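You operate a simulated robot arm through the tools that you are given. There is no shell and no other tool.

Carry out the task below with a simulated two-armed robot. There is one attempt and no reset: what you move stays moved.

Task
Record the telephone: lift the handset, dial twice and hang up.
Fine: REC first and STOP last; the handset lies on the table while you dial.

Only the result counts: the job must be done as asked and must still hold three seconds after the hand-in. Knocking over, shifting, dropping, spilling or breaking anything else fails it.

Robot
Two 7-joint arms with two-finger parallel grippers on one trunk that stands fixed in place. Base frame: the origin is at the foot of the trunk, x ahead of it, y to its left, z up; the work surface is at about z = 750. Units: mm, degrees, N and s.
The left shoulder is at [70, 156, 1055], the right one opposite. Payload 3.91 kg a hand.
Tool frame (each hand has its own): the origin (TCP) lies between the finger pads and is the grasp point; the fingertips stand 30 mm ahead of it; z points along the fingers, y is the line along which they close. The gripper opens to 110 mm. The fingers are 20 mm wide and 10 mm thick; the gripper's body (48 by 112 mm) begins 55 mm behind the TCP.
Orientation is that of the tool frame in the base frame, as a unit quaternion [x, y, z, w]. With the fingers straight down and closing along the base's y, the tool's x points along the base's -x, its y along +y and its z along -z.

Tools
- The arms move only by the tool arm_command. It takes "left_steps", "right_steps" or both (then of equal length, played together; a hand with none holds still); each is a list of rows, each a list of 7 numbers: the turn, a rotation vector about the tool's x, y, z in units of 6 degrees (1.0 is 6 degrees), then the shift along the tool's x, y, z in units of 30 mm (1.0 is 30 mm), then the opening, from 0 (shut) to 1 (fully open). In form: [[ax, ay, az, tx, ty, tz, gripper], ...]. A call has 1 to 20 rows; each row shifts and turns the commanded pose from where the row before left it, along the tool's axes as they then stand. A call with a number of a shift or a turn outside -1 to 1 is refused whole. Rows are played at 5 a second. More than 50 mm and 8.6 degrees between two rows, or a gripper value outside its range, and nothing of the call is played. Where a pose cannot be reached the arm comes as near as it can. A force on the tool above 90 N (or 10 N above the force at the start of the call, whichever is more), or a blocked arm, ends the call early, and 0.2 s more pass. The fingers move at their own pace (about 108 mm/s each) and stop on an object; they squeeze with about 25 N. The grip force told is the motor's: it shows also when the fingers shut on nothing. Time passes only in rows, and 0.2 s behind the last, so rows that do not move let the fingers close. The reply holds the time, the measured pose of the TCP, the force on the tool along the base axes, the opening and the grip force, in the units named above and with some noise, with the torque about the TCP (base axes, N m) and any sound that the robot's microphone picked up.
- Cameras (640 x 400 px; columns grow to the right, rows downward): "scene" is now at [140.4, -55.2, 1299.7]; the picture's right is [-0.58, -0.82, 0.00], its down [-0.36, 0.25, -0.90] and it looks along [0.73, -0.52, -0.44] (base axes); focal length 323 px, centre (320, 200). "left" rides on the left gripper at [72, -17, -103] in its tool frame; the picture's right is [0.23, 0.97, 0.00], its down [-0.76, 0.18, -0.62] and it looks along [-0.61, 0.14, 0.78] (tool axes); focal length 222 px, centre (320, 200). "right" rides on the right gripper at [72, 17, -103] in its tool frame; the picture's right is [-0.23, 0.97, 0.00], its down [-0.76, -0.18, -0.62] and it looks along [-0.61, -0.14, 0.78] (tool axes); focal length 222 px, centre (320, 200). There is no depth. A picture from a camera that has moved, and an enlarged one, comes with that camera's place and axes in the base frame and with its lens. The place of the scene camera against the robot may be out by one fixed shift of up to 18 mm in any direction.
- camera(camera): a new picture of that camera. It takes no simulated time.
- raise_lower(by): slides the trunk up (or, below 0, down) by that many mm; the arms and the scene camera ride with it, the base frame stays. It gives what a move gives, with no picture.
- pan_tilt(pan, tilt): turns the head with the scene camera to pan (to the left, within 86 degrees either way) and tilt (down, from -29 to 69), counted from straight ahead of the robot. It gives what a move gives.
- zoom(camera, box): a new picture of the part [left, top, right, bottom] of that camera's present view, enlarged. It takes no simulated time.
- finish_job(): hands the job in; it is judged then, once.

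Nothing tells you positions but the pictures and the camera data. Unless the task says otherwise, let go and move clear before handing in.

The tools are called after ">>>" by a JSON object that holds its "op" and its "data". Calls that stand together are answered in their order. arm_command: Moves the arms, as the interface text tells. Its arguments: {"type":"object","properties":{"left_steps":{"type":"array"},"right_steps":{"type":"array"}},"required":[]} The other tools are called the same way: raise_lower (by) slides the trunk up or down; pan_tilt (pan, tilt) turns the head that bears the scene camera; camera (camera) takes a picture; zoom (camera, box) takes an enlarged picture of a part of a camera's view; finish_job () hands the job in.

At the start:

```text
time: 0.0
left_position: [728.2, -72.2, 1138.9]
left_orientation: [0.0, 1.0, 0.0, -0.001]
left_wrist_force: [-0.4, 0.4, 0.3]
left_wrist_torque: [0.02, 0.01, 0.02]
left_width: 110.3
left_finger_force: 0.1
right_position: [461.1, -546.9, 1061.7]
right_orientation: [0.0, 1.0, 0.0, 0.0]
right_wrist_force: [-0.8, -0.6, -0.1]
right_wrist_torque: [0.0, -0.04, 0.0]
right_width: 109.8
right_finger_force: 0.1
trunk travel left (down, up): [-500.0, 440.0]
head pan, tilt: [-35.2, 25.9]
```

scene: 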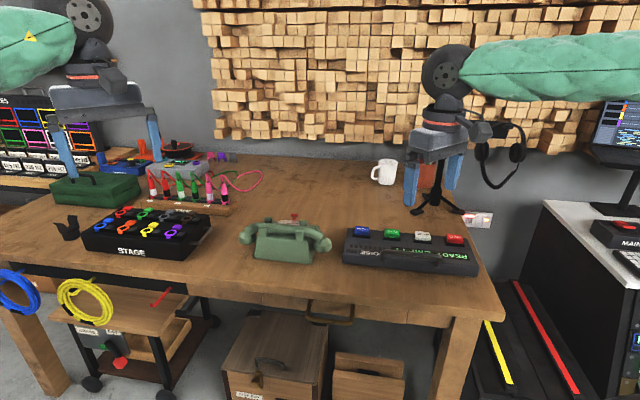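
right: 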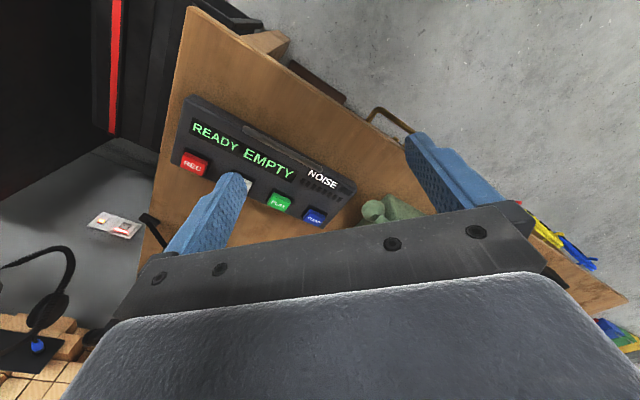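
left: 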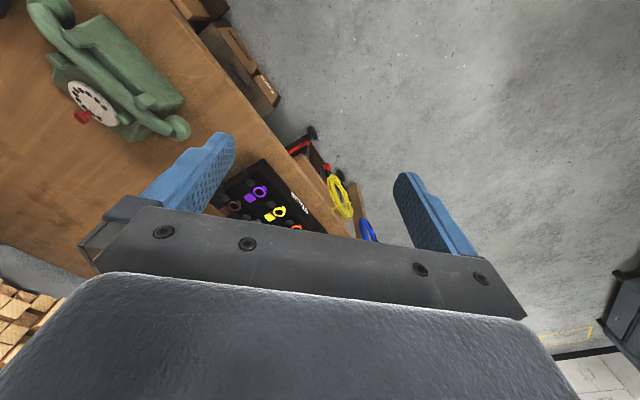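

I see a green rotary telephone in the middle of the table, with a recorder panel (READY / EMPTY, with REC, STOP, PLAY and other buttons) to its right. I'll look closer before moving anything.

>>> {"op": "zoom", "data": {"camera": "scene", "box": [220, 190, 350, 280]}}

>>> {"op": "zoom", "data": {"camera": "scene", "box": [330, 200, 490, 290]}}

>>> {"op": "zoom", "data": {"camera": "left", "box": [0, 0, 240, 150]}}

>>> {"op": "zoom", "data": {"camera": "right", "box": [150, 80, 450, 270]}}

```text
4.44 times, centred on (285, 235) of scene
camera zoom: at [140.4, -55.2, 1299.7], right [-0.58, -0.82, 0.0], down [-0.36, 0.25, -0.9], along [0.73, -0.52, -0.44], focal length 1437 px, centre (476, 44)
```

zoom: 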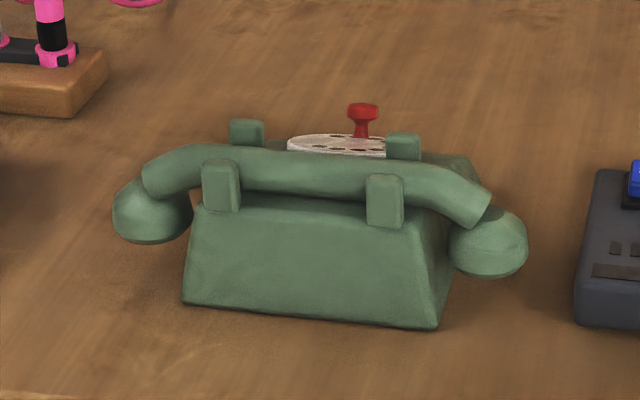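

```text
4.00 times, centred on (410, 245) of scene
camera zoom: at [140.4, -55.2, 1299.7], right [-0.58, -0.82, 0.0], down [-0.36, 0.25, -0.9], along [0.73, -0.52, -0.44], focal length 1293 px, centre (-40, 20)
```

zoom: 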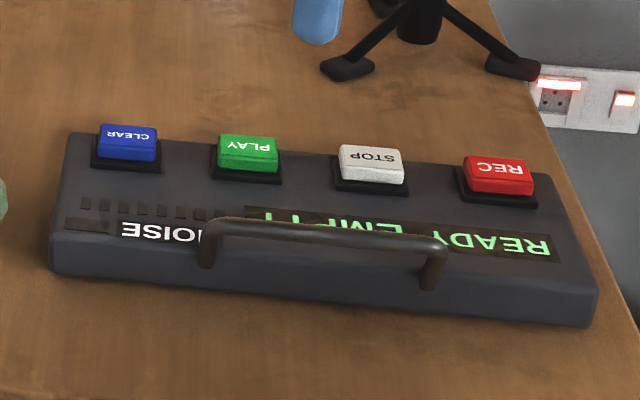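

```text
2.67 times, centred on (120, 75) of left
camera zoom: at [655.1, -88.0, 1241.7], right [-0.23, 0.97, 0.0], down [0.76, 0.18, 0.62], along [0.61, 0.14, -0.78], focal length 592 px, centre (853, 533)
```

zoom: 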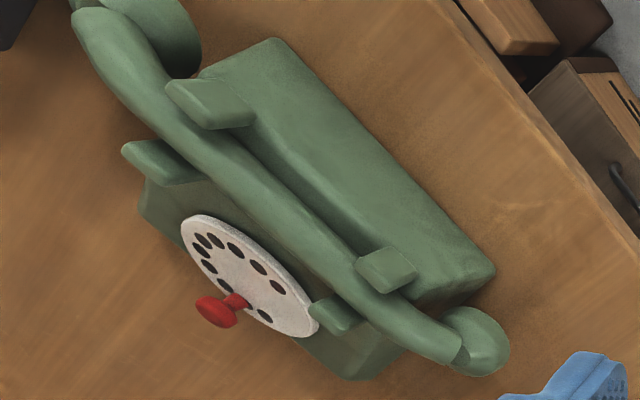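

```text
2.11 times, centred on (300, 175) of right
camera zoom: at [389.2, -530.3, 1163.8], right [0.23, 0.97, 0.0], down [0.76, -0.18, 0.62], along [0.61, -0.14, -0.78], focal length 468 px, centre (362, 253)
```

zoom: 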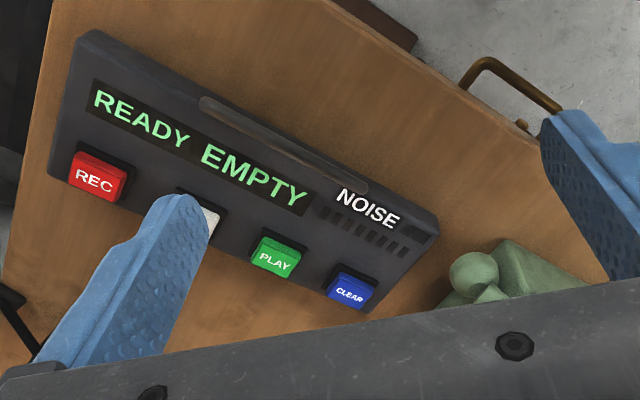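

The phone is at about (800, -415), with its dial and red knob on the far side. The recorder is at about (540, -740). I'll inspect both and the surroundings some more before moving.

>>> {"op": "zoom", "data": {"camera": "scene", "box": [360, 130, 520, 230]}}

>>> {"op": "zoom", "data": {"camera": "scene", "box": [40, 130, 270, 270]}}

>>> {"op": "zoom", "data": {"camera": "scene", "box": [500, 80, 640, 280]}}

>>> {"op": "zoom", "data": {"camera": "scene", "box": [235, 205, 335, 268]}}

```text
4.00 times, centred on (440, 180) of scene
camera zoom: at [140.4, -55.2, 1299.7], right [-0.58, -0.82, 0.0], down [-0.36, 0.25, -0.9], along [0.73, -0.52, -0.44], focal length 1293 px, centre (-160, 280)
```

zoom: 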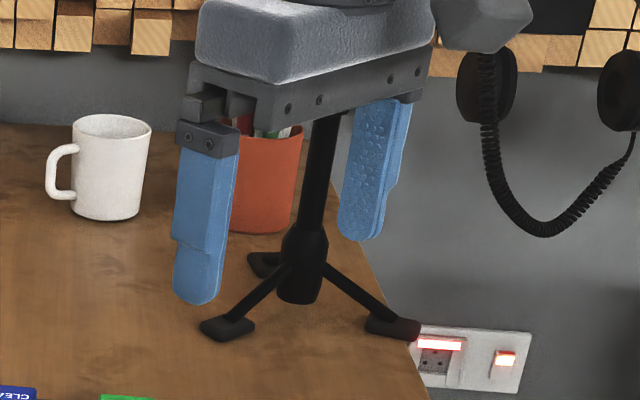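

```text
2.78 times, centred on (155, 200) of scene
camera zoom: at [140.4, -55.2, 1299.7], right [-0.58, -0.82, 0.0], down [-0.36, 0.25, -0.9], along [0.73, -0.52, -0.44], focal length 899 px, centre (779, 200)
```

zoom: 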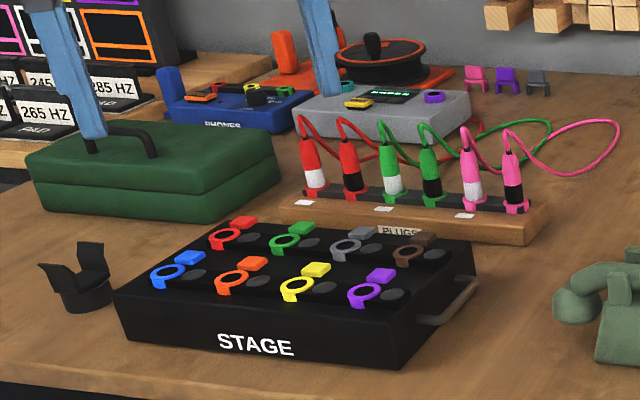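

```text
2.00 times, centred on (570, 180) of scene
camera zoom: at [140.4, -55.2, 1299.7], right [-0.58, -0.82, 0.0], down [-0.36, 0.25, -0.9], along [0.73, -0.52, -0.44], focal length 646 px, centre (-180, 240)
```

zoom: 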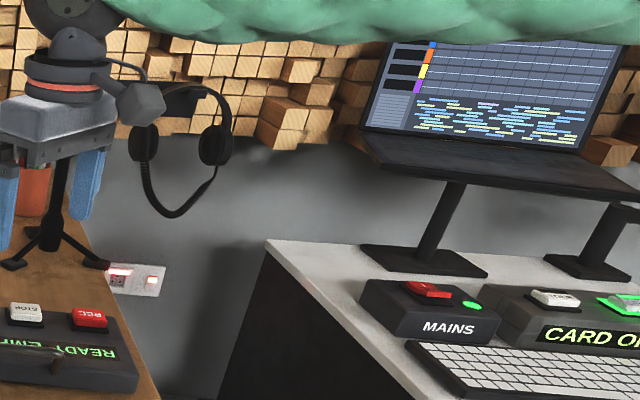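

```text
6.35 times, centred on (285, 236) of scene
camera zoom: at [140.4, -55.2, 1299.7], right [-0.58, -0.82, 0.0], down [-0.36, 0.25, -0.9], along [0.73, -0.52, -0.44], focal length 2052 px, centre (542, -32)
```

zoom: 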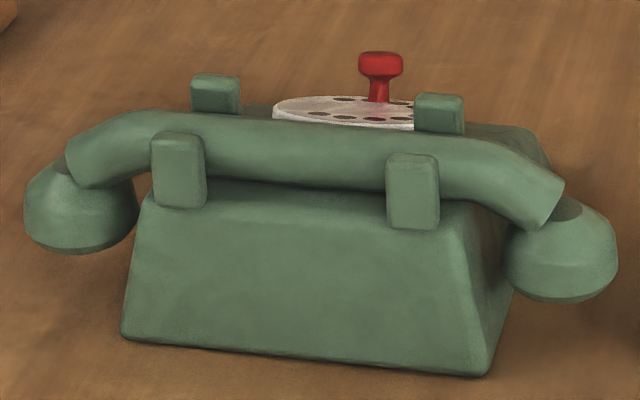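

The phone, recorder and a mic stand near (795, -1070) are clear in view. I'll move the right hand to a point high over the near side of the phone to get an accurate wrist-camera view.

>>> {"op": "arm_command", "data": {"right_steps": [[0, 0, 0, -0.56, 0.74, 0.05, 1], [0, 0, 0, -0.56, 0.74, 0.05, 1], [0, 0, 0, -0.56, 0.74, 0.05, 1], [0, 0, 0, -0.56, 0.74, 0.05, 1], [0, 0, 0, -0.56, 0.74, 0.05, 1], [0, 0, 0, -0.56, 0.74, 0.05, 1], [0, 0, 0, -0.56, 0.74, 0.05, 1], [0, 0, 0, -0.56, 0.74, 0.05, 1]]}}

>>> {"op": "camera", "data": {"camera": "right"}}

>>> {"op": "camera", "data": {"camera": "scene"}}

```text
time: 1.8
left_position: [728.4, -72.5, 1137.8]
left_orientation: [0.0, 1.0, -0.001, -0.002]
left_wrist_force: [0.8, -0.8, -1.0]
left_wrist_torque: [0.0, -0.01, 0.0]
left_width: 110.1
left_finger_force: 0.0
right_position: [596.9, -369.9, 1049.9]
right_orientation: [0.0, 1.0, 0.0, -0.001]
right_wrist_force: [0.2, 0.1, 0.3]
right_wrist_torque: [-0.02, 0.07, 0.01]
right_width: 110.1
right_finger_force: 0.0
trunk travel left (down, up): [-500.0, 440.0]
head pan, tilt: [-35.2, 25.9]
```

```text
taken
camera right: at [524.7, -353.3, 1151.6], right [0.23, 0.97, 0.0], down [0.76, -0.18, 0.62], along [0.61, -0.14, -0.78], focal length 222 px, centre (320, 200)
```

right: 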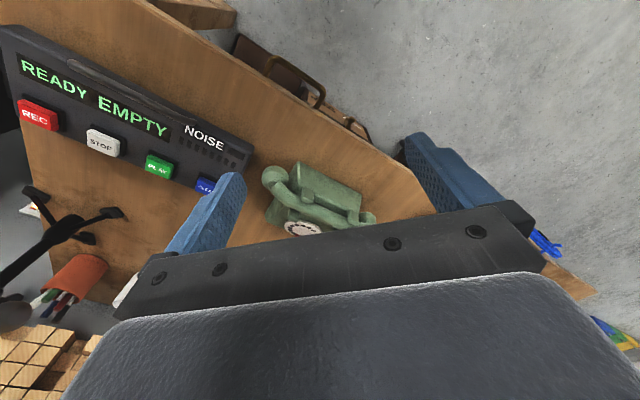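

```text
taken
camera scene: at [141.2, -54.4, 1299.6], right [-0.58, -0.82, 0.0], down [-0.36, 0.25, -0.9], along [0.73, -0.52, -0.44], focal length 323 px, centre (320, 200)
```

scene: 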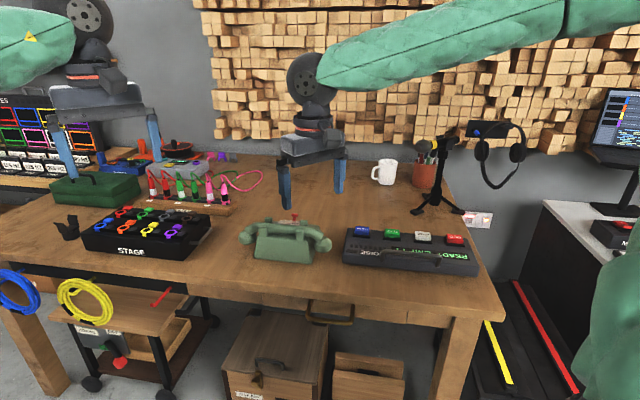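

The wrist camera now sees the phone near the picture centre. I'll enlarge it for measuring.

>>> {"op": "zoom", "data": {"camera": "right", "box": [240, 140, 400, 240]}}

>>> {"op": "zoom", "data": {"camera": "right", "box": [0, 10, 260, 210]}}

>>> {"op": "zoom", "data": {"camera": "scene", "box": [400, 100, 540, 230]}}

```text
4.00 times, centred on (320, 190) of right
camera zoom: at [524.7, -353.3, 1151.6], right [0.23, 0.97, 0.0], down [0.76, -0.18, 0.62], along [0.61, -0.14, -0.78], focal length 888 px, centre (320, 240)
```

zoom: 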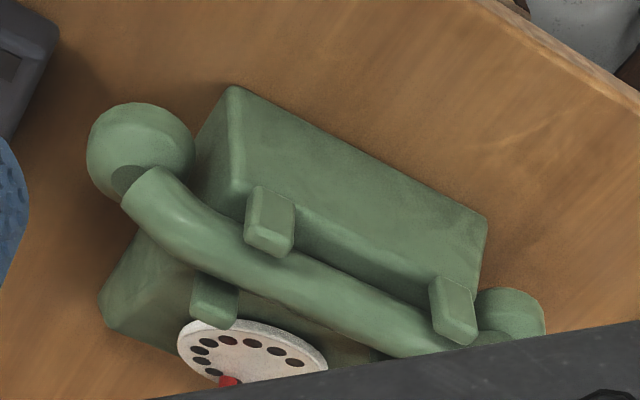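

```text
2.00 times, centred on (130, 110) of right
camera zoom: at [524.7, -353.3, 1151.6], right [0.23, 0.97, 0.0], down [0.76, -0.18, 0.62], along [0.61, -0.14, -0.78], focal length 444 px, centre (700, 380)
```

zoom: 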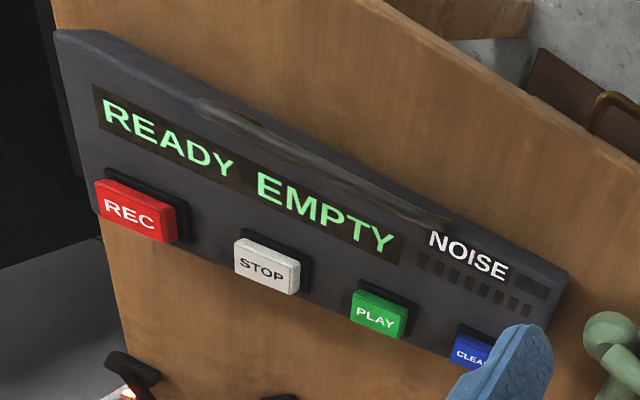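

```text
3.08 times, centred on (470, 165) of scene
camera zoom: at [141.2, -54.4, 1299.6], right [-0.58, -0.82, 0.0], down [-0.36, 0.25, -0.9], along [0.73, -0.52, -0.44], focal length 994 px, centre (-142, 308)
```

zoom: 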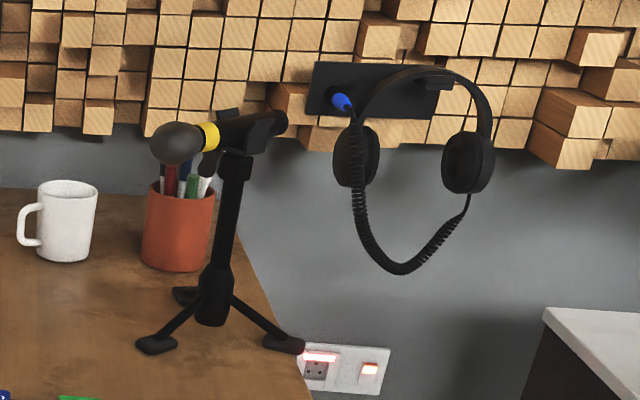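

I make the handset bar's centre about (806, -410, 835), with its axis running roughly 45° in the plane. The dial is on the far, right-hand side of it. I'll zoom in more on the dial and the knob.

>>> {"op": "zoom", "data": {"camera": "left", "box": [60, 70, 130, 130]}}

>>> {"op": "zoom", "data": {"camera": "right", "box": [260, 200, 340, 250]}}

>>> {"op": "zoom", "data": {"camera": "scene", "box": [265, 205, 315, 236]}}

```text
6.67 times, centred on (95, 100) of left
camera zoom: at [656.0, -87.3, 1241.1], right [-0.23, 0.97, 0.0], down [0.76, 0.18, 0.62], along [0.61, 0.14, -0.78], focal length 1481 px, centre (1820, 867)
```

zoom: 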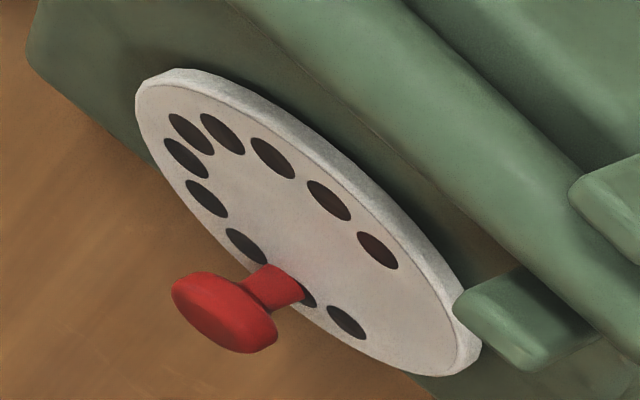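

```text
8.00 times, centred on (300, 225) of right
camera zoom: at [524.7, -353.3, 1151.6], right [0.23, 0.97, 0.0], down [0.76, -0.18, 0.62], along [0.61, -0.14, -0.78], focal length 1777 px, centre (480, 0)
```

zoom: 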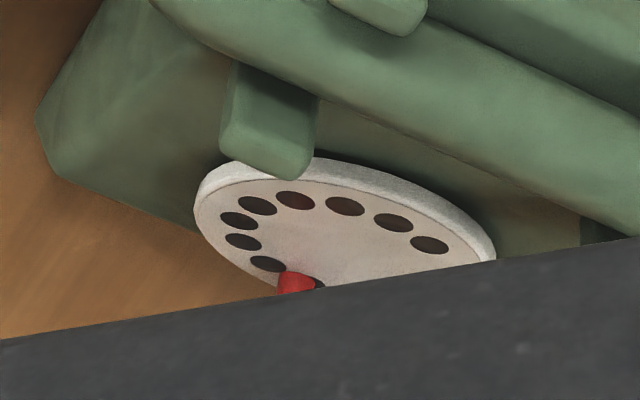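

```text
12.80 times, centred on (290, 220) of scene
camera zoom: at [141.2, -54.4, 1299.6], right [-0.58, -0.82, 0.0], down [-0.36, 0.25, -0.9], along [0.73, -0.52, -0.44], focal length 4137 px, centre (704, -62)
```

zoom: 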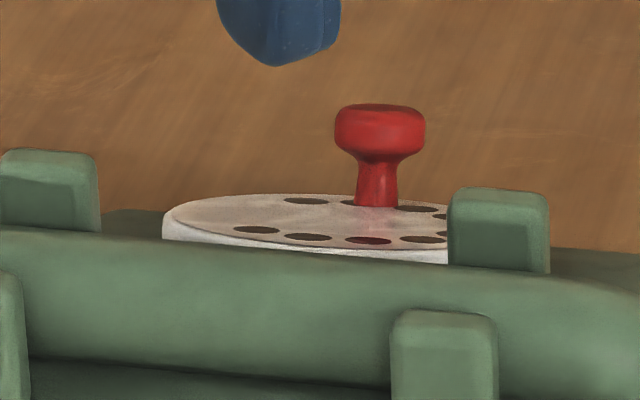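

The dial's centre comes out at about (875, -477, 803), tilted about 22° toward the far side, with the knob at 6 o'clock about 30 mm out. I'll turn the left hand's camera toward the phone as a second viewpoint. Meanwhile the right hand moves toward the recorder to look at REC.

>>> {"op": "arm_command", "data": {"left_steps": [[0, 0, 1, 0, 0, 0, 1], [0, 0, 1, 0, 0, 0, 1], [0, 0, 1, 0, 0, 0, 1], [0, 0, 1, 0, 0, 0, 1], [0, 0, 1, 0, 0, 0, 1], [0, 0, 1, 0, 0, 0, 1], [0, 0, 1, 0, 0, 0, 1], [0, 0, 1, 0, 0, 0, 1], [0, 0, 1, 0, 0, 0, 1], [0, 0, 1, 0, 0, 0, 1], [0, 0, 1, 0, 0, 0, 1], [0, 0, 1, 0, 0, 0, 1], [0, 0, 1, 0, 0, 0, 1]], "right_steps": [[0, 0, 0, 0.3, -0.9, 0, 0.6], [0, 0, 0, 0.3, -0.9, 0, 0.3], [0, 0, 0, 0.3, -0.9, 0, 0], [0, 0, 0, 0.3, -0.9, 0, 0], [0, 0, 0, 0.3, -0.9, 0, 0], [0, 0, 0, 0.3, -0.9, 0, 0], [0, 0, 0, 0.3, -0.9, 0, 0], [0, 0, 0, 0.3, -0.9, 0, 0], [0, 0, 0, 0.3, -0.9, 0, 0], [0, 0, 0, 0.3, -0.9, 0, 0], [0, 0, 0, 0, -0.9, 0.5, 0], [0, 0, 0, 0, -0.9, 0.5, 0], [0, 0, 0, 0, -0.5, 0.5, 0]]}}

>>> {"op": "camera", "data": {"camera": "left"}}

>>> {"op": "camera", "data": {"camera": "right"}}

>>> {"op": "camera", "data": {"camera": "scene"}}

```text
time: 4.6
left_position: [673.2, -72.8, 1131.5]
left_orientation: [0.623, 0.783, 0.0, 0.0]
left_wrist_force: [0.3, 0.5, 0.0]
left_wrist_torque: [0.04, -0.01, -0.02]
left_width: 109.9
left_finger_force: 0.1
left hand out of reach, approached as far as the arm can: row 12, 13
right_position: [503.3, -710.0, 1004.4]
right_orientation: [-0.001, 1.0, 0.001, 0.001]
right_wrist_force: [0.2, 0.3, -0.4]
right_wrist_torque: [0.01, -0.01, 0.02]
right_width: 0.0
right_finger_force: 24.9
trunk travel left (down, up): [-500.0, 440.0]
head pan, tilt: [-35.2, 25.9]
```

```text
taken
camera left: at [641.5, -5.5, 1235.3], right [0.9, 0.44, 0.0], down [0.34, -0.7, 0.62], along [0.27, -0.56, -0.78], focal length 222 px, centre (320, 200)
```

left: 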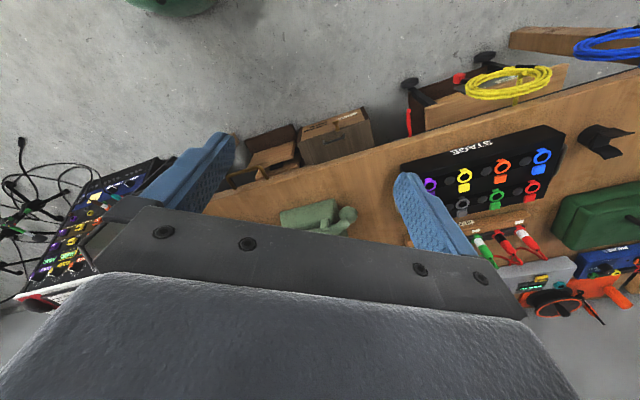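

```text
taken
camera right: at [432.9, -694.3, 1106.7], right [0.23, 0.97, 0.0], down [0.76, -0.18, 0.62], along [0.61, -0.14, -0.78], focal length 222 px, centre (320, 200)
```

right: 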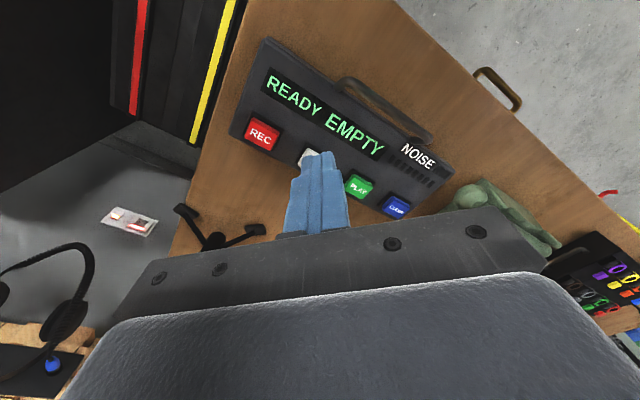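

```text
taken
camera scene: at [139.9, -56.7, 1299.8], right [-0.58, -0.82, 0.0], down [-0.36, 0.25, -0.9], along [0.73, -0.52, -0.44], focal length 323 px, centre (320, 200)
```

scene: 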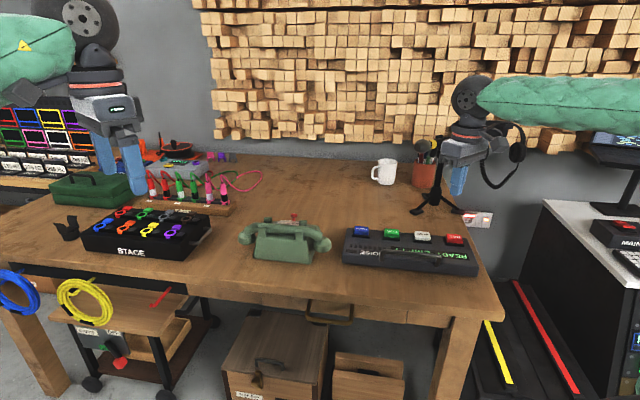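

The left hand stopped at its limit but now sees the phone. The right hand is near the recorder, so I'll zoom in to locate REC and STOP exactly.

>>> {"op": "zoom", "data": {"camera": "right", "box": [220, 20, 460, 220]}}

>>> {"op": "zoom", "data": {"camera": "left", "box": [200, 120, 440, 260]}}

>>> {"op": "zoom", "data": {"camera": "scene", "box": [335, 215, 485, 285]}}

```text
2.00 times, centred on (340, 120) of right
camera zoom: at [432.9, -694.3, 1106.7], right [0.23, 0.97, 0.0], down [0.76, -0.18, 0.62], along [0.61, -0.14, -0.78], focal length 444 px, centre (280, 360)
```

zoom: 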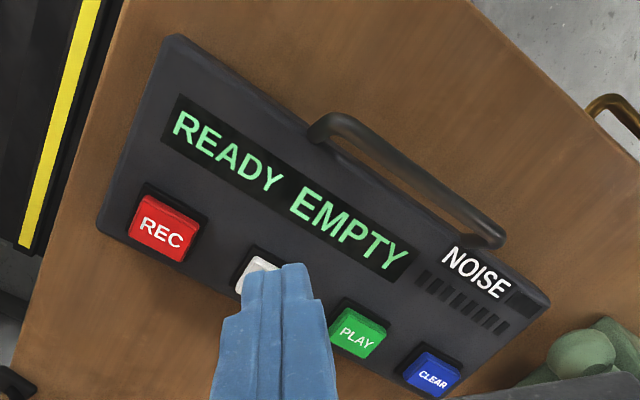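

```text
2.67 times, centred on (320, 190) of left
camera zoom: at [641.5, -5.5, 1235.3], right [0.9, 0.44, 0.0], down [0.34, -0.7, 0.62], along [0.27, -0.56, -0.78], focal length 592 px, centre (320, 227)
```

zoom: 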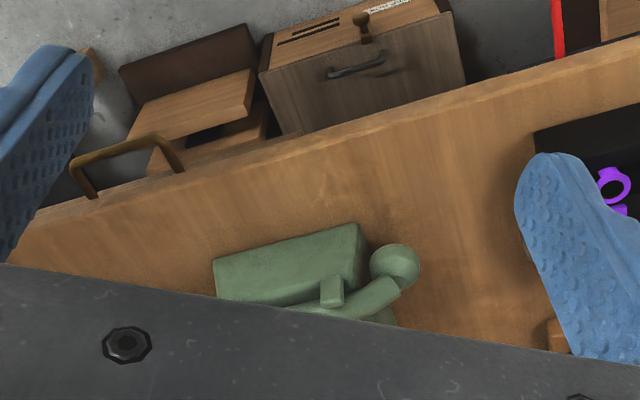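

```text
4.27 times, centred on (410, 250) of scene
camera zoom: at [139.9, -56.7, 1299.8], right [-0.58, -0.82, 0.0], down [-0.36, 0.25, -0.9], along [0.73, -0.52, -0.44], focal length 1379 px, centre (-64, -13)
```

zoom: 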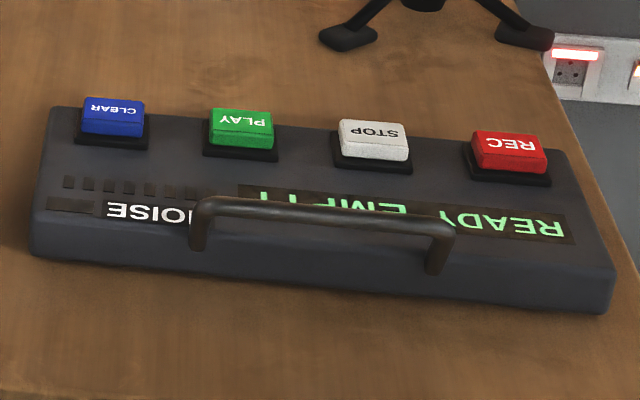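

REC's top is at about (532, -801, 803) and STOP at about (594, -741). I'll move the closed fingers to hover above REC and check the alignment.

>>> {"op": "arm_command", "data": {"right_steps": [[0, 0, 0, -0.16, -0.505, 0.69, 0], [0, 0, 0, -0.16, -0.505, 0.69, 0], [0, 0, 0, -0.16, -0.505, 0.69, 0], [0, 0, 0, -0.16, -0.505, 0.69, 0], [0, 0, 0, -0.16, -0.505, 0.69, 0], [0, 0, 0, -0.16, -0.505, 0.69, 0]]}}

>>> {"op": "zoom", "data": {"camera": "right", "box": [200, 60, 440, 240]}}

>>> {"op": "zoom", "data": {"camera": "scene", "box": [400, 170, 500, 280]}}

```text
time: 6.0
left_position: [675.5, -71.6, 1131.0]
left_orientation: [0.621, 0.784, -0.001, 0.0]
left_wrist_force: [0.3, -0.3, -0.8]
left_wrist_torque: [0.02, 0.03, 0.0]
left_width: 110.0
left_finger_force: 0.0
right_position: [534.1, -800.2, 879.8]
right_orientation: [0.0, 1.0, 0.001, 0.0]
right_wrist_force: [0.1, -0.3, 0.0]
right_wrist_torque: [0.0, -0.04, 0.01]
right_width: 0.1
right_finger_force: 25.2
trunk travel left (down, up): [-500.0, 440.0]
head pan, tilt: [-35.2, 25.9]
```

```text
2.22 times, centred on (320, 150) of right
camera zoom: at [462.0, -784.2, 981.7], right [0.23, 0.97, 0.0], down [0.76, -0.18, 0.62], along [0.61, -0.14, -0.78], focal length 494 px, centre (320, 311)
```

zoom: 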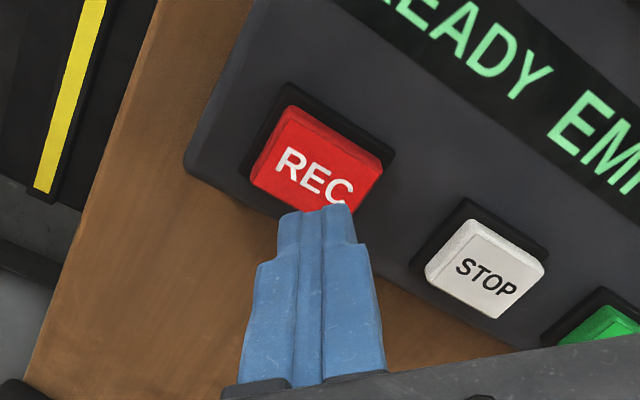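

```text
3.64 times, centred on (450, 225) of scene
camera zoom: at [140.7, -55.9, 1299.7], right [-0.58, -0.82, 0.0], down [-0.36, 0.25, -0.9], along [0.73, -0.52, -0.44], focal length 1175 px, centre (-153, 109)
```

zoom: 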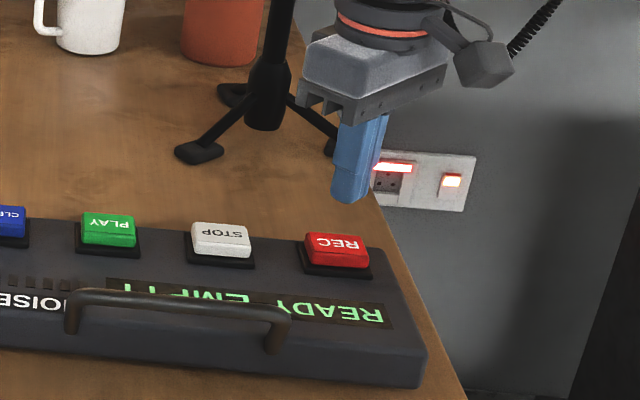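

The fingertip is lined up over REC. I'll come down to just above it, then press in small steps.

>>> {"op": "arm_command", "data": {"right_steps": [[0, 0, 0, 0, -0.03, 0.5, 0], [0, 0, 0, 0, -0.03, 0.4, 0], [0, 0, 0, 0, 0, 0.3, 0], [0, 0, 0, 0, 0, 0.15, 0]]}}

>>> {"op": "zoom", "data": {"camera": "right", "box": [240, 100, 400, 220]}}

>>> {"op": "zoom", "data": {"camera": "scene", "box": [410, 190, 490, 270]}}

```text
time: 7.0
left_position: [674.9, -71.0, 1131.5]
left_orientation: [0.622, 0.783, -0.001, 0.0]
left_wrist_force: [0.6, -0.5, -0.1]
left_wrist_torque: [-0.01, 0.0, 0.01]
left_width: 109.7
left_finger_force: 0.0
right_position: [534.6, -800.6, 839.9]
right_orientation: [0.001, 1.0, 0.0, 0.001]
right_wrist_force: [0.7, 0.0, -0.2]
right_wrist_torque: [-0.01, 0.02, 0.0]
right_width: 0.0
right_finger_force: 25.5
trunk travel left (down, up): [-500.0, 440.0]
head pan, tilt: [-35.2, 25.9]
```

```text
3.33 times, centred on (320, 160) of right
camera zoom: at [463.4, -784.6, 941.8], right [0.23, 0.97, 0.0], down [0.76, -0.18, 0.62], along [0.61, -0.14, -0.78], focal length 740 px, centre (320, 333)
```

zoom: 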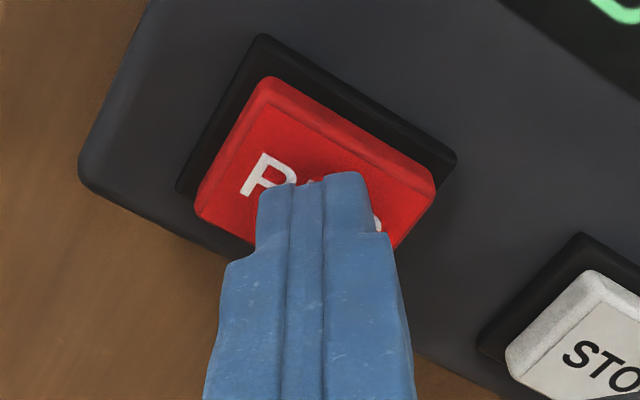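

```text
5.00 times, centred on (450, 230) of scene
camera zoom: at [140.3, -55.2, 1299.8], right [-0.58, -0.82, 0.0], down [-0.36, 0.25, -0.9], along [0.73, -0.52, -0.44], focal length 1616 px, centre (-330, 50)
```

zoom: 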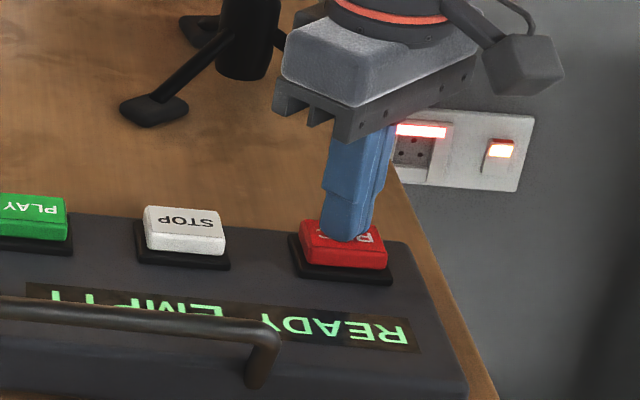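

The tip is a few mm above REC. I'll press gently in small steps and watch the force and the display.

>>> {"op": "arm_command", "data": {"right_steps": [[0, 0, 0, 0, 0, 0.1, 0], [0, 0, 0, 0, 0, 0.1, 0], [0, 0, 0, 0, 0, 0.08, 0]]}}

>>> {"op": "zoom", "data": {"camera": "scene", "box": [335, 190, 495, 280]}}

>>> {"op": "zoom", "data": {"camera": "right", "box": [200, 0, 520, 220]}}

```text
time: 7.8
left_position: [674.7, -71.2, 1132.1]
left_orientation: [0.622, 0.783, -0.001, 0.001]
left_wrist_force: [0.0, -0.3, 0.6]
left_wrist_torque: [-0.03, 0.03, 0.02]
left_width: 110.0
left_finger_force: 0.0
right_position: [535.3, -801.5, 832.0]
right_orientation: [0.0, 1.0, -0.001, 0.001]
right_wrist_force: [2.7, -2.7, 8.3]
right_wrist_torque: [-0.1, -0.11, -0.03]
right_width: 0.1
right_finger_force: 25.2
trunk travel left (down, up): [-500.0, 440.0]
head pan, tilt: [-35.2, 25.9]
heard: click
```

```text
4.00 times, centred on (415, 235) of scene
camera zoom: at [140.2, -54.8, 1300.0], right [-0.58, -0.82, 0.0], down [-0.36, 0.25, -0.9], along [0.73, -0.52, -0.44], focal length 1293 px, centre (-60, 60)
```

zoom: 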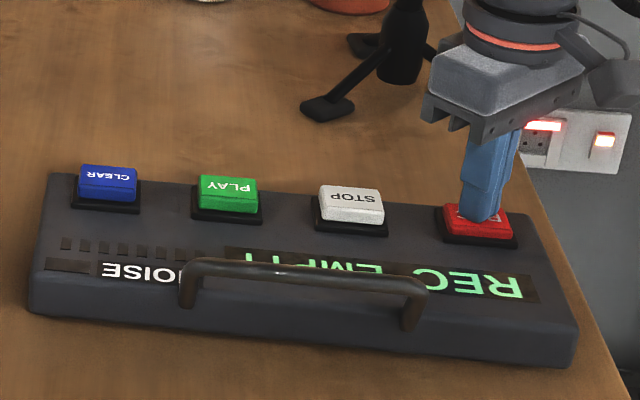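

```text
1.82 times, centred on (360, 110) of right
camera zoom: at [463.0, -784.6, 934.8], right [0.23, 0.97, 0.0], down [0.76, -0.18, 0.62], along [0.61, -0.14, -0.78], focal length 404 px, centre (247, 364)
```

zoom: 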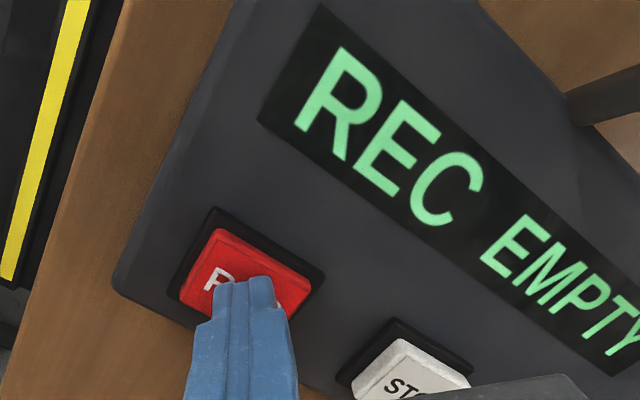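

REC is on ("REC EMPTY", with a click heard). Next I'll raise the hand and carry it over to the handset, opening the fingers partway.

>>> {"op": "arm_command", "data": {"right_steps": [[0, 0, 0, 0, 0, -0.8, 0], [0, 0, 0, 0, 0, -1, 0], [0, 0, 0, 0, 0, -1, 0], [0, 0, 0, 0, 0, -1, 0], [0, 0, 0, -0.645, 0.931, -0.4, 0], [0, 0, 0, -0.645, 0.931, 0, 0.2], [0, 0, 0, -0.645, 0.931, 0, 0.4], [0, 0, 0, -0.645, 0.931, 0, 0.5], [0, 0, 0, -0.645, 0.931, 0, 0.5], [0, 0, 0, -0.645, 0.931, 0, 0.5], [0, 0, 0, -0.645, 0.931, 0, 0.5], [0, 0, 0, -0.645, 0.931, 0, 0.5], [0, 0, 0, -0.645, 0.931, 0, 0.5], [0, 0, 0, -0.645, 0.931, 0, 0.5], [0, 0, 0, -0.645, 0.931, 0, 0.5], [0, 0, 0, -0.645, 0.931, 0, 0.5], [0, 0, 0, -0.645, 0.931, 0, 0.5], [0, 0, 0, -0.645, 0.931, 0, 0.5]]}}

>>> {"op": "camera", "data": {"camera": "right"}}

>>> {"op": "zoom", "data": {"camera": "scene", "box": [200, 130, 500, 290]}}

```text
time: 11.6
left_position: [675.7, -71.7, 1130.9]
left_orientation: [0.622, 0.783, -0.001, -0.001]
left_wrist_force: [-0.3, 0.4, 0.5]
left_wrist_torque: [-0.03, 0.04, 0.01]
left_width: 110.1
left_finger_force: 0.0
right_position: [804.1, -408.4, 956.9]
right_orientation: [0.0, 1.0, 0.0, -0.001]
right_wrist_force: [-0.6, 0.6, 0.2]
right_wrist_torque: [0.01, -0.02, -0.02]
right_width: 54.9
right_finger_force: 0.1
trunk travel left (down, up): [-500.0, 440.0]
head pan, tilt: [-35.2, 25.9]
```

```text
taken
camera right: at [733.4, -392.8, 1059.2], right [0.23, 0.97, 0.0], down [0.76, -0.18, 0.62], along [0.61, -0.14, -0.78], focal length 222 px, centre (320, 200)
```

right: 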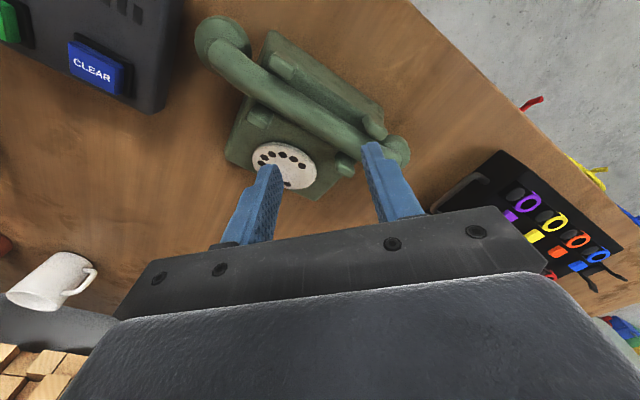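

```text
2.13 times, centred on (350, 210) of scene
camera zoom: at [141.1, -54.7, 1299.7], right [-0.58, -0.82, 0.0], down [-0.36, 0.25, -0.9], along [0.73, -0.52, -0.44], focal length 690 px, centre (256, 179)
```

zoom: 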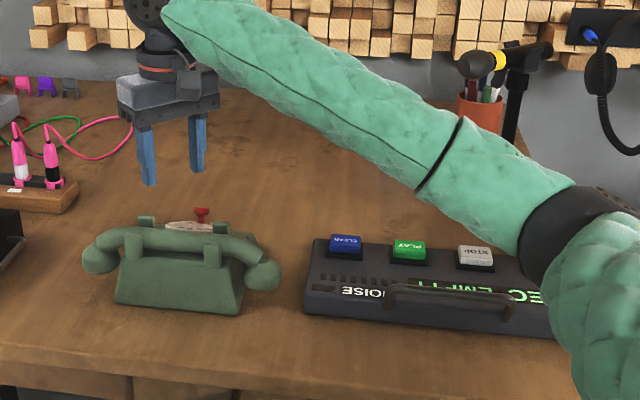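

The hand is above the handset. I'll zoom in on the phone from here to refine its position.

>>> {"op": "zoom", "data": {"camera": "right", "box": [180, 10, 440, 210]}}

```text
2.00 times, centred on (310, 110) of right
camera zoom: at [733.4, -392.8, 1059.2], right [0.23, 0.97, 0.0], down [0.76, -0.18, 0.62], along [0.61, -0.14, -0.78], focal length 444 px, centre (340, 380)
```

zoom: 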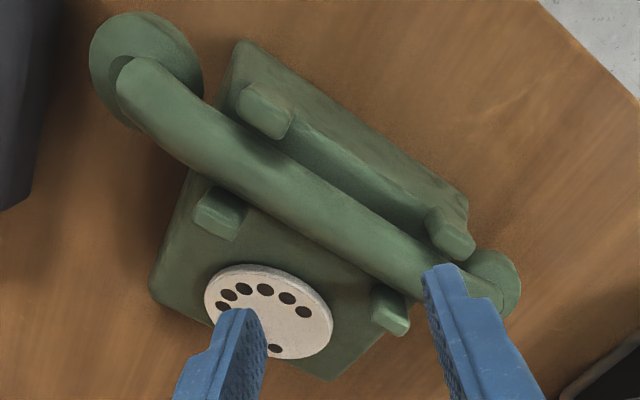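

The handset's centre refines to about (807.5, -411), axis 45°. I'll rotate the hand by 45° so the fingers close across the bar.

>>> {"op": "arm_command", "data": {"right_steps": [[0, 0, -0.9375, -0.11, -0.09, 0, 0.5], [0, 0, -0.9375, 0, 0, 0, 0.5], [0, 0, -0.9375, 0, 0, 0, 0.5], [0, 0, -0.9375, 0, 0, 0, 0.5], [0, 0, -0.9375, 0, 0, 0, 0.5], [0, 0, -0.9375, 0, 0, 0, 0.5], [0, 0, -0.9375, 0, 0, 0, 0.5], [0, 0, -0.9375, 0, 0, 0, 0.5]]}}

>>> {"op": "camera", "data": {"camera": "right"}}

>>> {"op": "camera", "data": {"camera": "scene"}}

```text
time: 13.4
left_position: [674.2, -72.1, 1130.2]
left_orientation: [0.622, 0.783, -0.001, 0.0]
left_wrist_force: [-0.7, -0.2, -0.3]
left_wrist_torque: [0.01, 0.02, 0.01]
left_width: 109.9
left_finger_force: 0.1
right_position: [808.1, -411.9, 957.4]
right_orientation: [-0.383, 0.924, 0.0, 0.0]
right_wrist_force: [-0.4, 0.3, -0.3]
right_wrist_torque: [-0.01, 0.01, 0.01]
right_width: 54.9
right_finger_force: 0.0
trunk travel left (down, up): [-500.0, 440.0]
head pan, tilt: [-35.2, 25.9]
```

```text
taken
camera right: at [746.4, -452.8, 1059.3], right [-0.53, 0.85, 0.0], down [0.66, 0.41, 0.62], along [0.53, 0.33, -0.78], focal length 222 px, centre (320, 200)
```

right: 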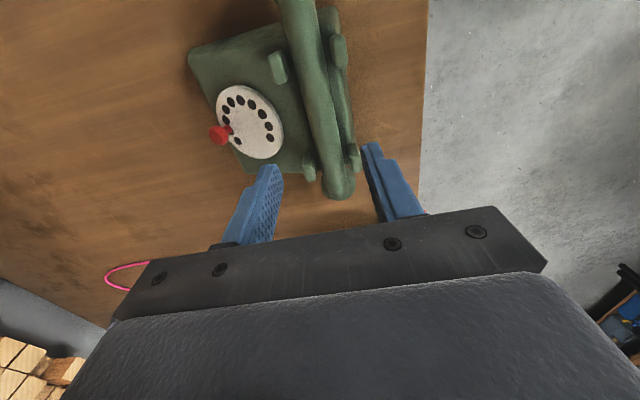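

```text
taken
camera scene: at [140.6, -55.2, 1299.7], right [-0.58, -0.82, 0.0], down [-0.36, 0.25, -0.9], along [0.73, -0.52, -0.44], focal length 323 px, centre (320, 200)
```

scene: 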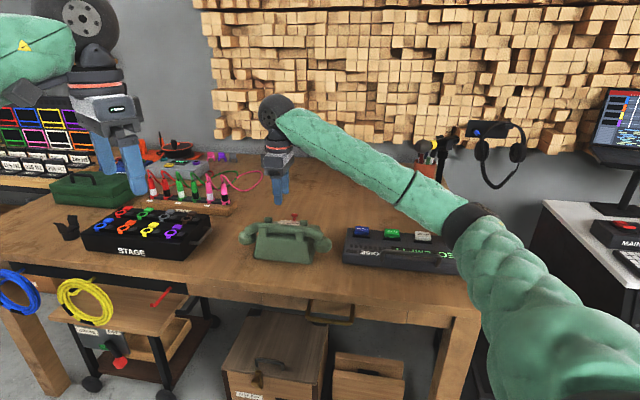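

The gripper is aligned across the bar. I'll zoom in to check the alignment and how much room the fingertips have above the body.

>>> {"op": "zoom", "data": {"camera": "right", "box": [180, 0, 440, 220]}}

>>> {"op": "zoom", "data": {"camera": "left", "box": [260, 160, 400, 260]}}

>>> {"op": "zoom", "data": {"camera": "scene", "box": [230, 150, 340, 270]}}

```text
1.82 times, centred on (310, 110) of right
camera zoom: at [746.4, -452.8, 1059.3], right [-0.53, 0.85, 0.0], down [0.66, 0.41, 0.62], along [0.53, 0.33, -0.78], focal length 404 px, centre (338, 364)
```

zoom: 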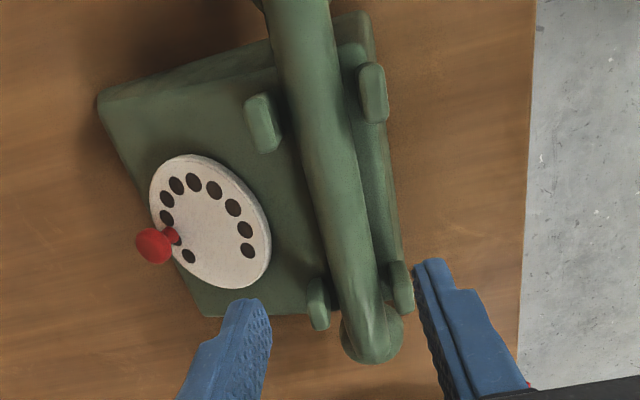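

```text
4.00 times, centred on (330, 210) of left
camera zoom: at [642.4, -3.9, 1234.8], right [0.9, 0.44, 0.0], down [0.35, -0.7, 0.62], along [0.27, -0.56, -0.78], focal length 888 px, centre (280, 160)
```

zoom: 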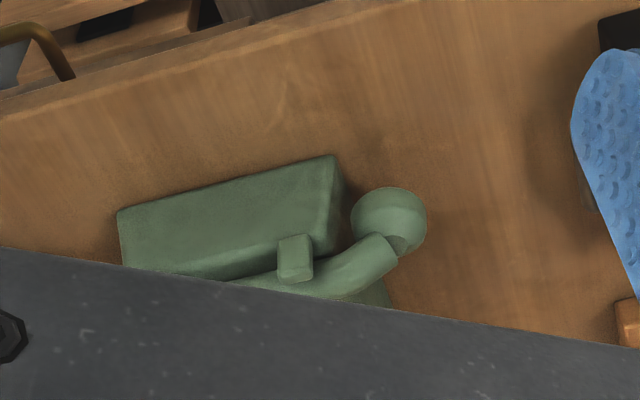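

```text
3.33 times, centred on (285, 210) of scene
camera zoom: at [140.6, -55.2, 1299.7], right [-0.58, -0.82, 0.0], down [-0.36, 0.25, -0.9], along [0.73, -0.52, -0.44], focal length 1077 px, centre (437, 167)
```

zoom: 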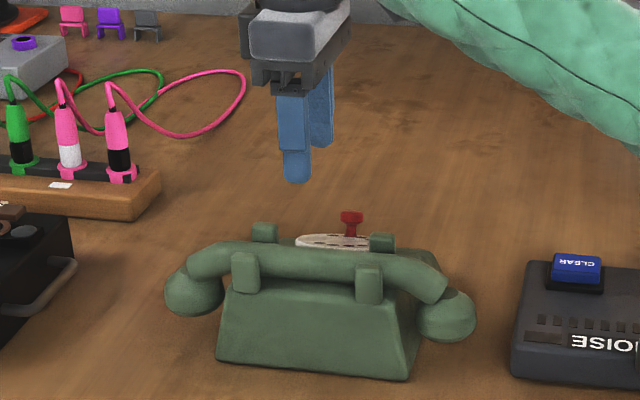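

The TCP sits on the bar axis to within about 1 mm. I'll lower to just above the cradle in steps and check for contact.

>>> {"op": "arm_command", "data": {"right_steps": [[0, 0, 0, 0, 0, 0.9, 0.5], [0, 0, 0, 0, 0, 0.9, 0.5], [0, 0, 0, 0, 0, 0.8, 0.5], [0, 0, 0, 0, 0, 0.4, 0.5], [0, 0, 0, 0, 0, 0.25, 0.5]]}}

>>> {"op": "zoom", "data": {"camera": "right", "box": [180, 50, 460, 250]}}

>>> {"op": "zoom", "data": {"camera": "scene", "box": [235, 190, 335, 270]}}

```text
time: 14.6
left_position: [674.6, -71.3, 1132.2]
left_orientation: [0.622, 0.783, -0.001, 0.0]
left_wrist_force: [0.5, -0.9, 0.1]
left_wrist_torque: [0.01, 0.0, -0.04]
left_width: 110.1
left_finger_force: 0.1
right_position: [810.9, -412.9, 858.8]
right_orientation: [-0.382, 0.924, 0.0, 0.0]
right_wrist_force: [1.4, -0.3, -0.1]
right_wrist_torque: [0.01, -0.01, 0.01]
right_width: 55.1
right_finger_force: 0.1
trunk travel left (down, up): [-500.0, 440.0]
head pan, tilt: [-35.2, 25.9]
```

```text
2.00 times, centred on (320, 150) of right
camera zoom: at [747.3, -452.7, 961.1], right [-0.53, 0.85, 0.0], down [0.66, 0.41, 0.62], along [0.53, 0.33, -0.78], focal length 444 px, centre (320, 300)
```

zoom: 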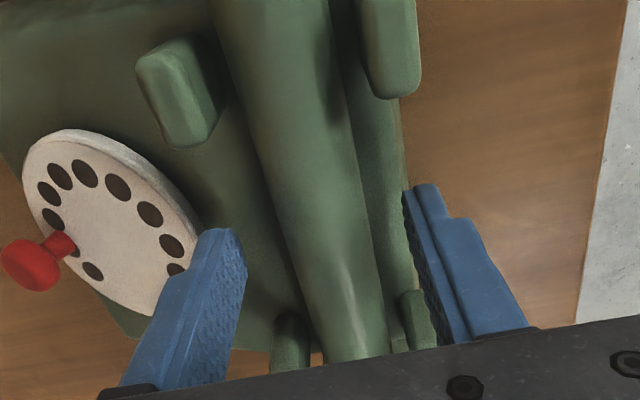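

```text
5.00 times, centred on (285, 230) of scene
camera zoom: at [140.8, -55.3, 1299.7], right [-0.58, -0.82, 0.0], down [-0.36, 0.25, -0.9], along [0.73, -0.52, -0.44], focal length 1616 px, centre (495, 50)
```

zoom: 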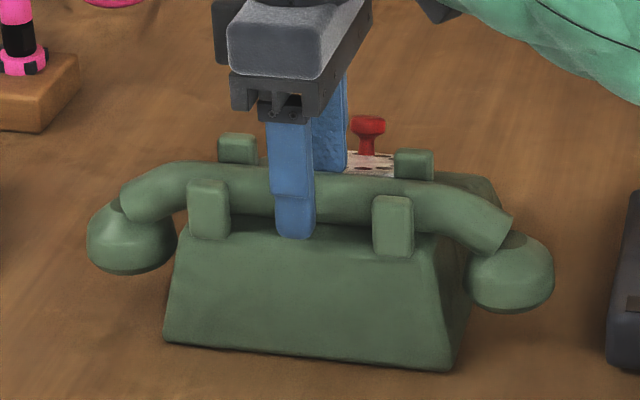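

The fingers straddle the bar at a good depth, with no contact force. I'll close on the bar now.

>>> {"op": "arm_command", "data": {"right_steps": [[0, 0, 0, 0, 0, 0, 0.4], [0, 0, 0, 0, 0, 0, 0.33], [0, 0, 0, 0, 0, 0, 0.28], [0, 0, 0, 0, 0, 0, 0], [0, 0, 0, 0, 0, 0, 0]]}}

>>> {"op": "zoom", "data": {"camera": "scene", "box": [235, 190, 335, 270]}}

>>> {"op": "zoom", "data": {"camera": "right", "box": [180, 50, 460, 250]}}

```text
time: 15.8
left_position: [675.5, -71.1, 1131.6]
left_orientation: [0.622, 0.783, -0.002, 0.001]
left_wrist_force: [-0.9, 0.1, -0.2]
left_wrist_torque: [-0.01, 0.0, 0.0]
left_width: 109.9
left_finger_force: 0.0
right_position: [810.6, -413.7, 859.0]
right_orientation: [-0.382, 0.924, 0.0, 0.0]
right_wrist_force: [1.7, -0.2, 1.2]
right_wrist_torque: [0.02, 0.05, 0.01]
right_width: 27.4
right_finger_force: 25.0
trunk travel left (down, up): [-500.0, 440.0]
head pan, tilt: [-35.2, 25.9]
```

```text
5.00 times, centred on (285, 230) of scene
camera zoom: at [140.6, -55.1, 1299.7], right [-0.58, -0.82, 0.0], down [-0.36, 0.25, -0.9], along [0.73, -0.52, -0.44], focal length 1616 px, centre (495, 50)
```

zoom: 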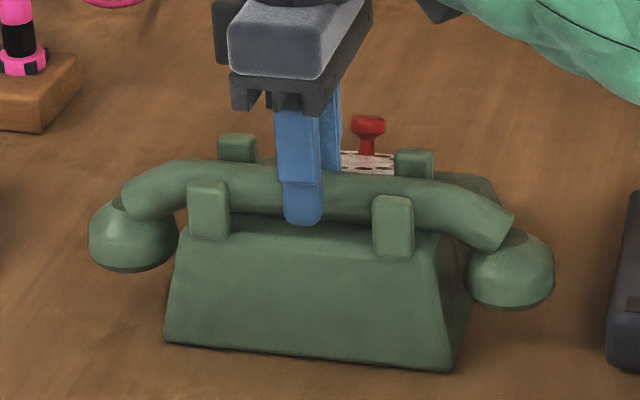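

```text
2.00 times, centred on (320, 150) of right
camera zoom: at [747.1, -452.6, 961.2], right [-0.53, 0.85, 0.0], down [0.66, 0.41, 0.62], along [0.53, 0.33, -0.78], focal length 444 px, centre (320, 300)
```

zoom: 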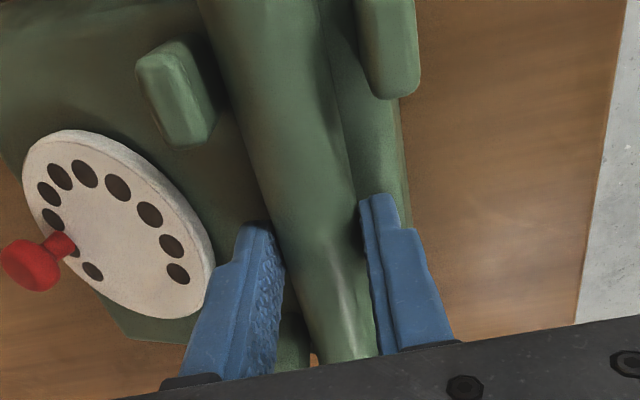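

I have the handset, with a grip width of 27.4 mm. I'll lift it straight up, slowly at first.

>>> {"op": "arm_command", "data": {"right_steps": [[0, 0, 0, 0, 0, -0.15, 0], [0, 0, 0, 0, 0, -0.2, 0], [0, 0, 0, 0, 0, -0.35, 0]]}}

>>> {"op": "zoom", "data": {"camera": "scene", "box": [225, 170, 495, 280]}}

```text
time: 16.6
left_position: [674.3, -71.9, 1130.6]
left_orientation: [0.622, 0.783, -0.002, 0.0]
left_wrist_force: [-0.3, -0.5, -0.2]
left_wrist_torque: [0.01, 0.0, -0.04]
left_width: 109.8
left_finger_force: 0.2
right_position: [809.2, -412.4, 879.9]
right_orientation: [-0.383, 0.924, 0.0, 0.0]
right_wrist_force: [-0.2, 0.4, 0.1]
right_wrist_torque: [-0.01, -0.03, 0.03]
right_width: 28.1
right_finger_force: 0.2
trunk travel left (down, up): [-500.0, 440.0]
head pan, tilt: [-35.2, 25.9]
```

```text
2.37 times, centred on (360, 225) of scene
camera zoom: at [140.4, -54.9, 1299.8], right [-0.58, -0.82, 0.0], down [-0.36, 0.25, -0.9], along [0.73, -0.52, -0.44], focal length 766 px, centre (225, 141)
```

zoom: 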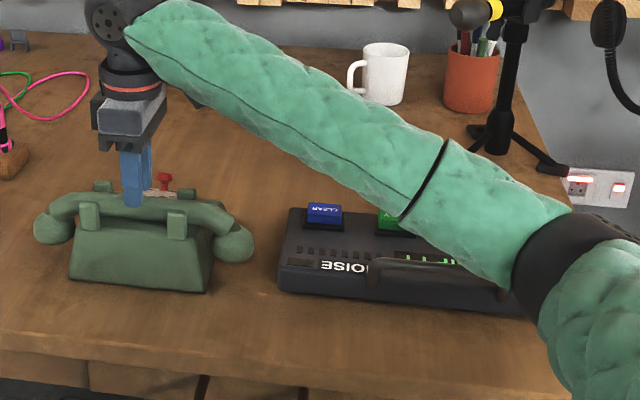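

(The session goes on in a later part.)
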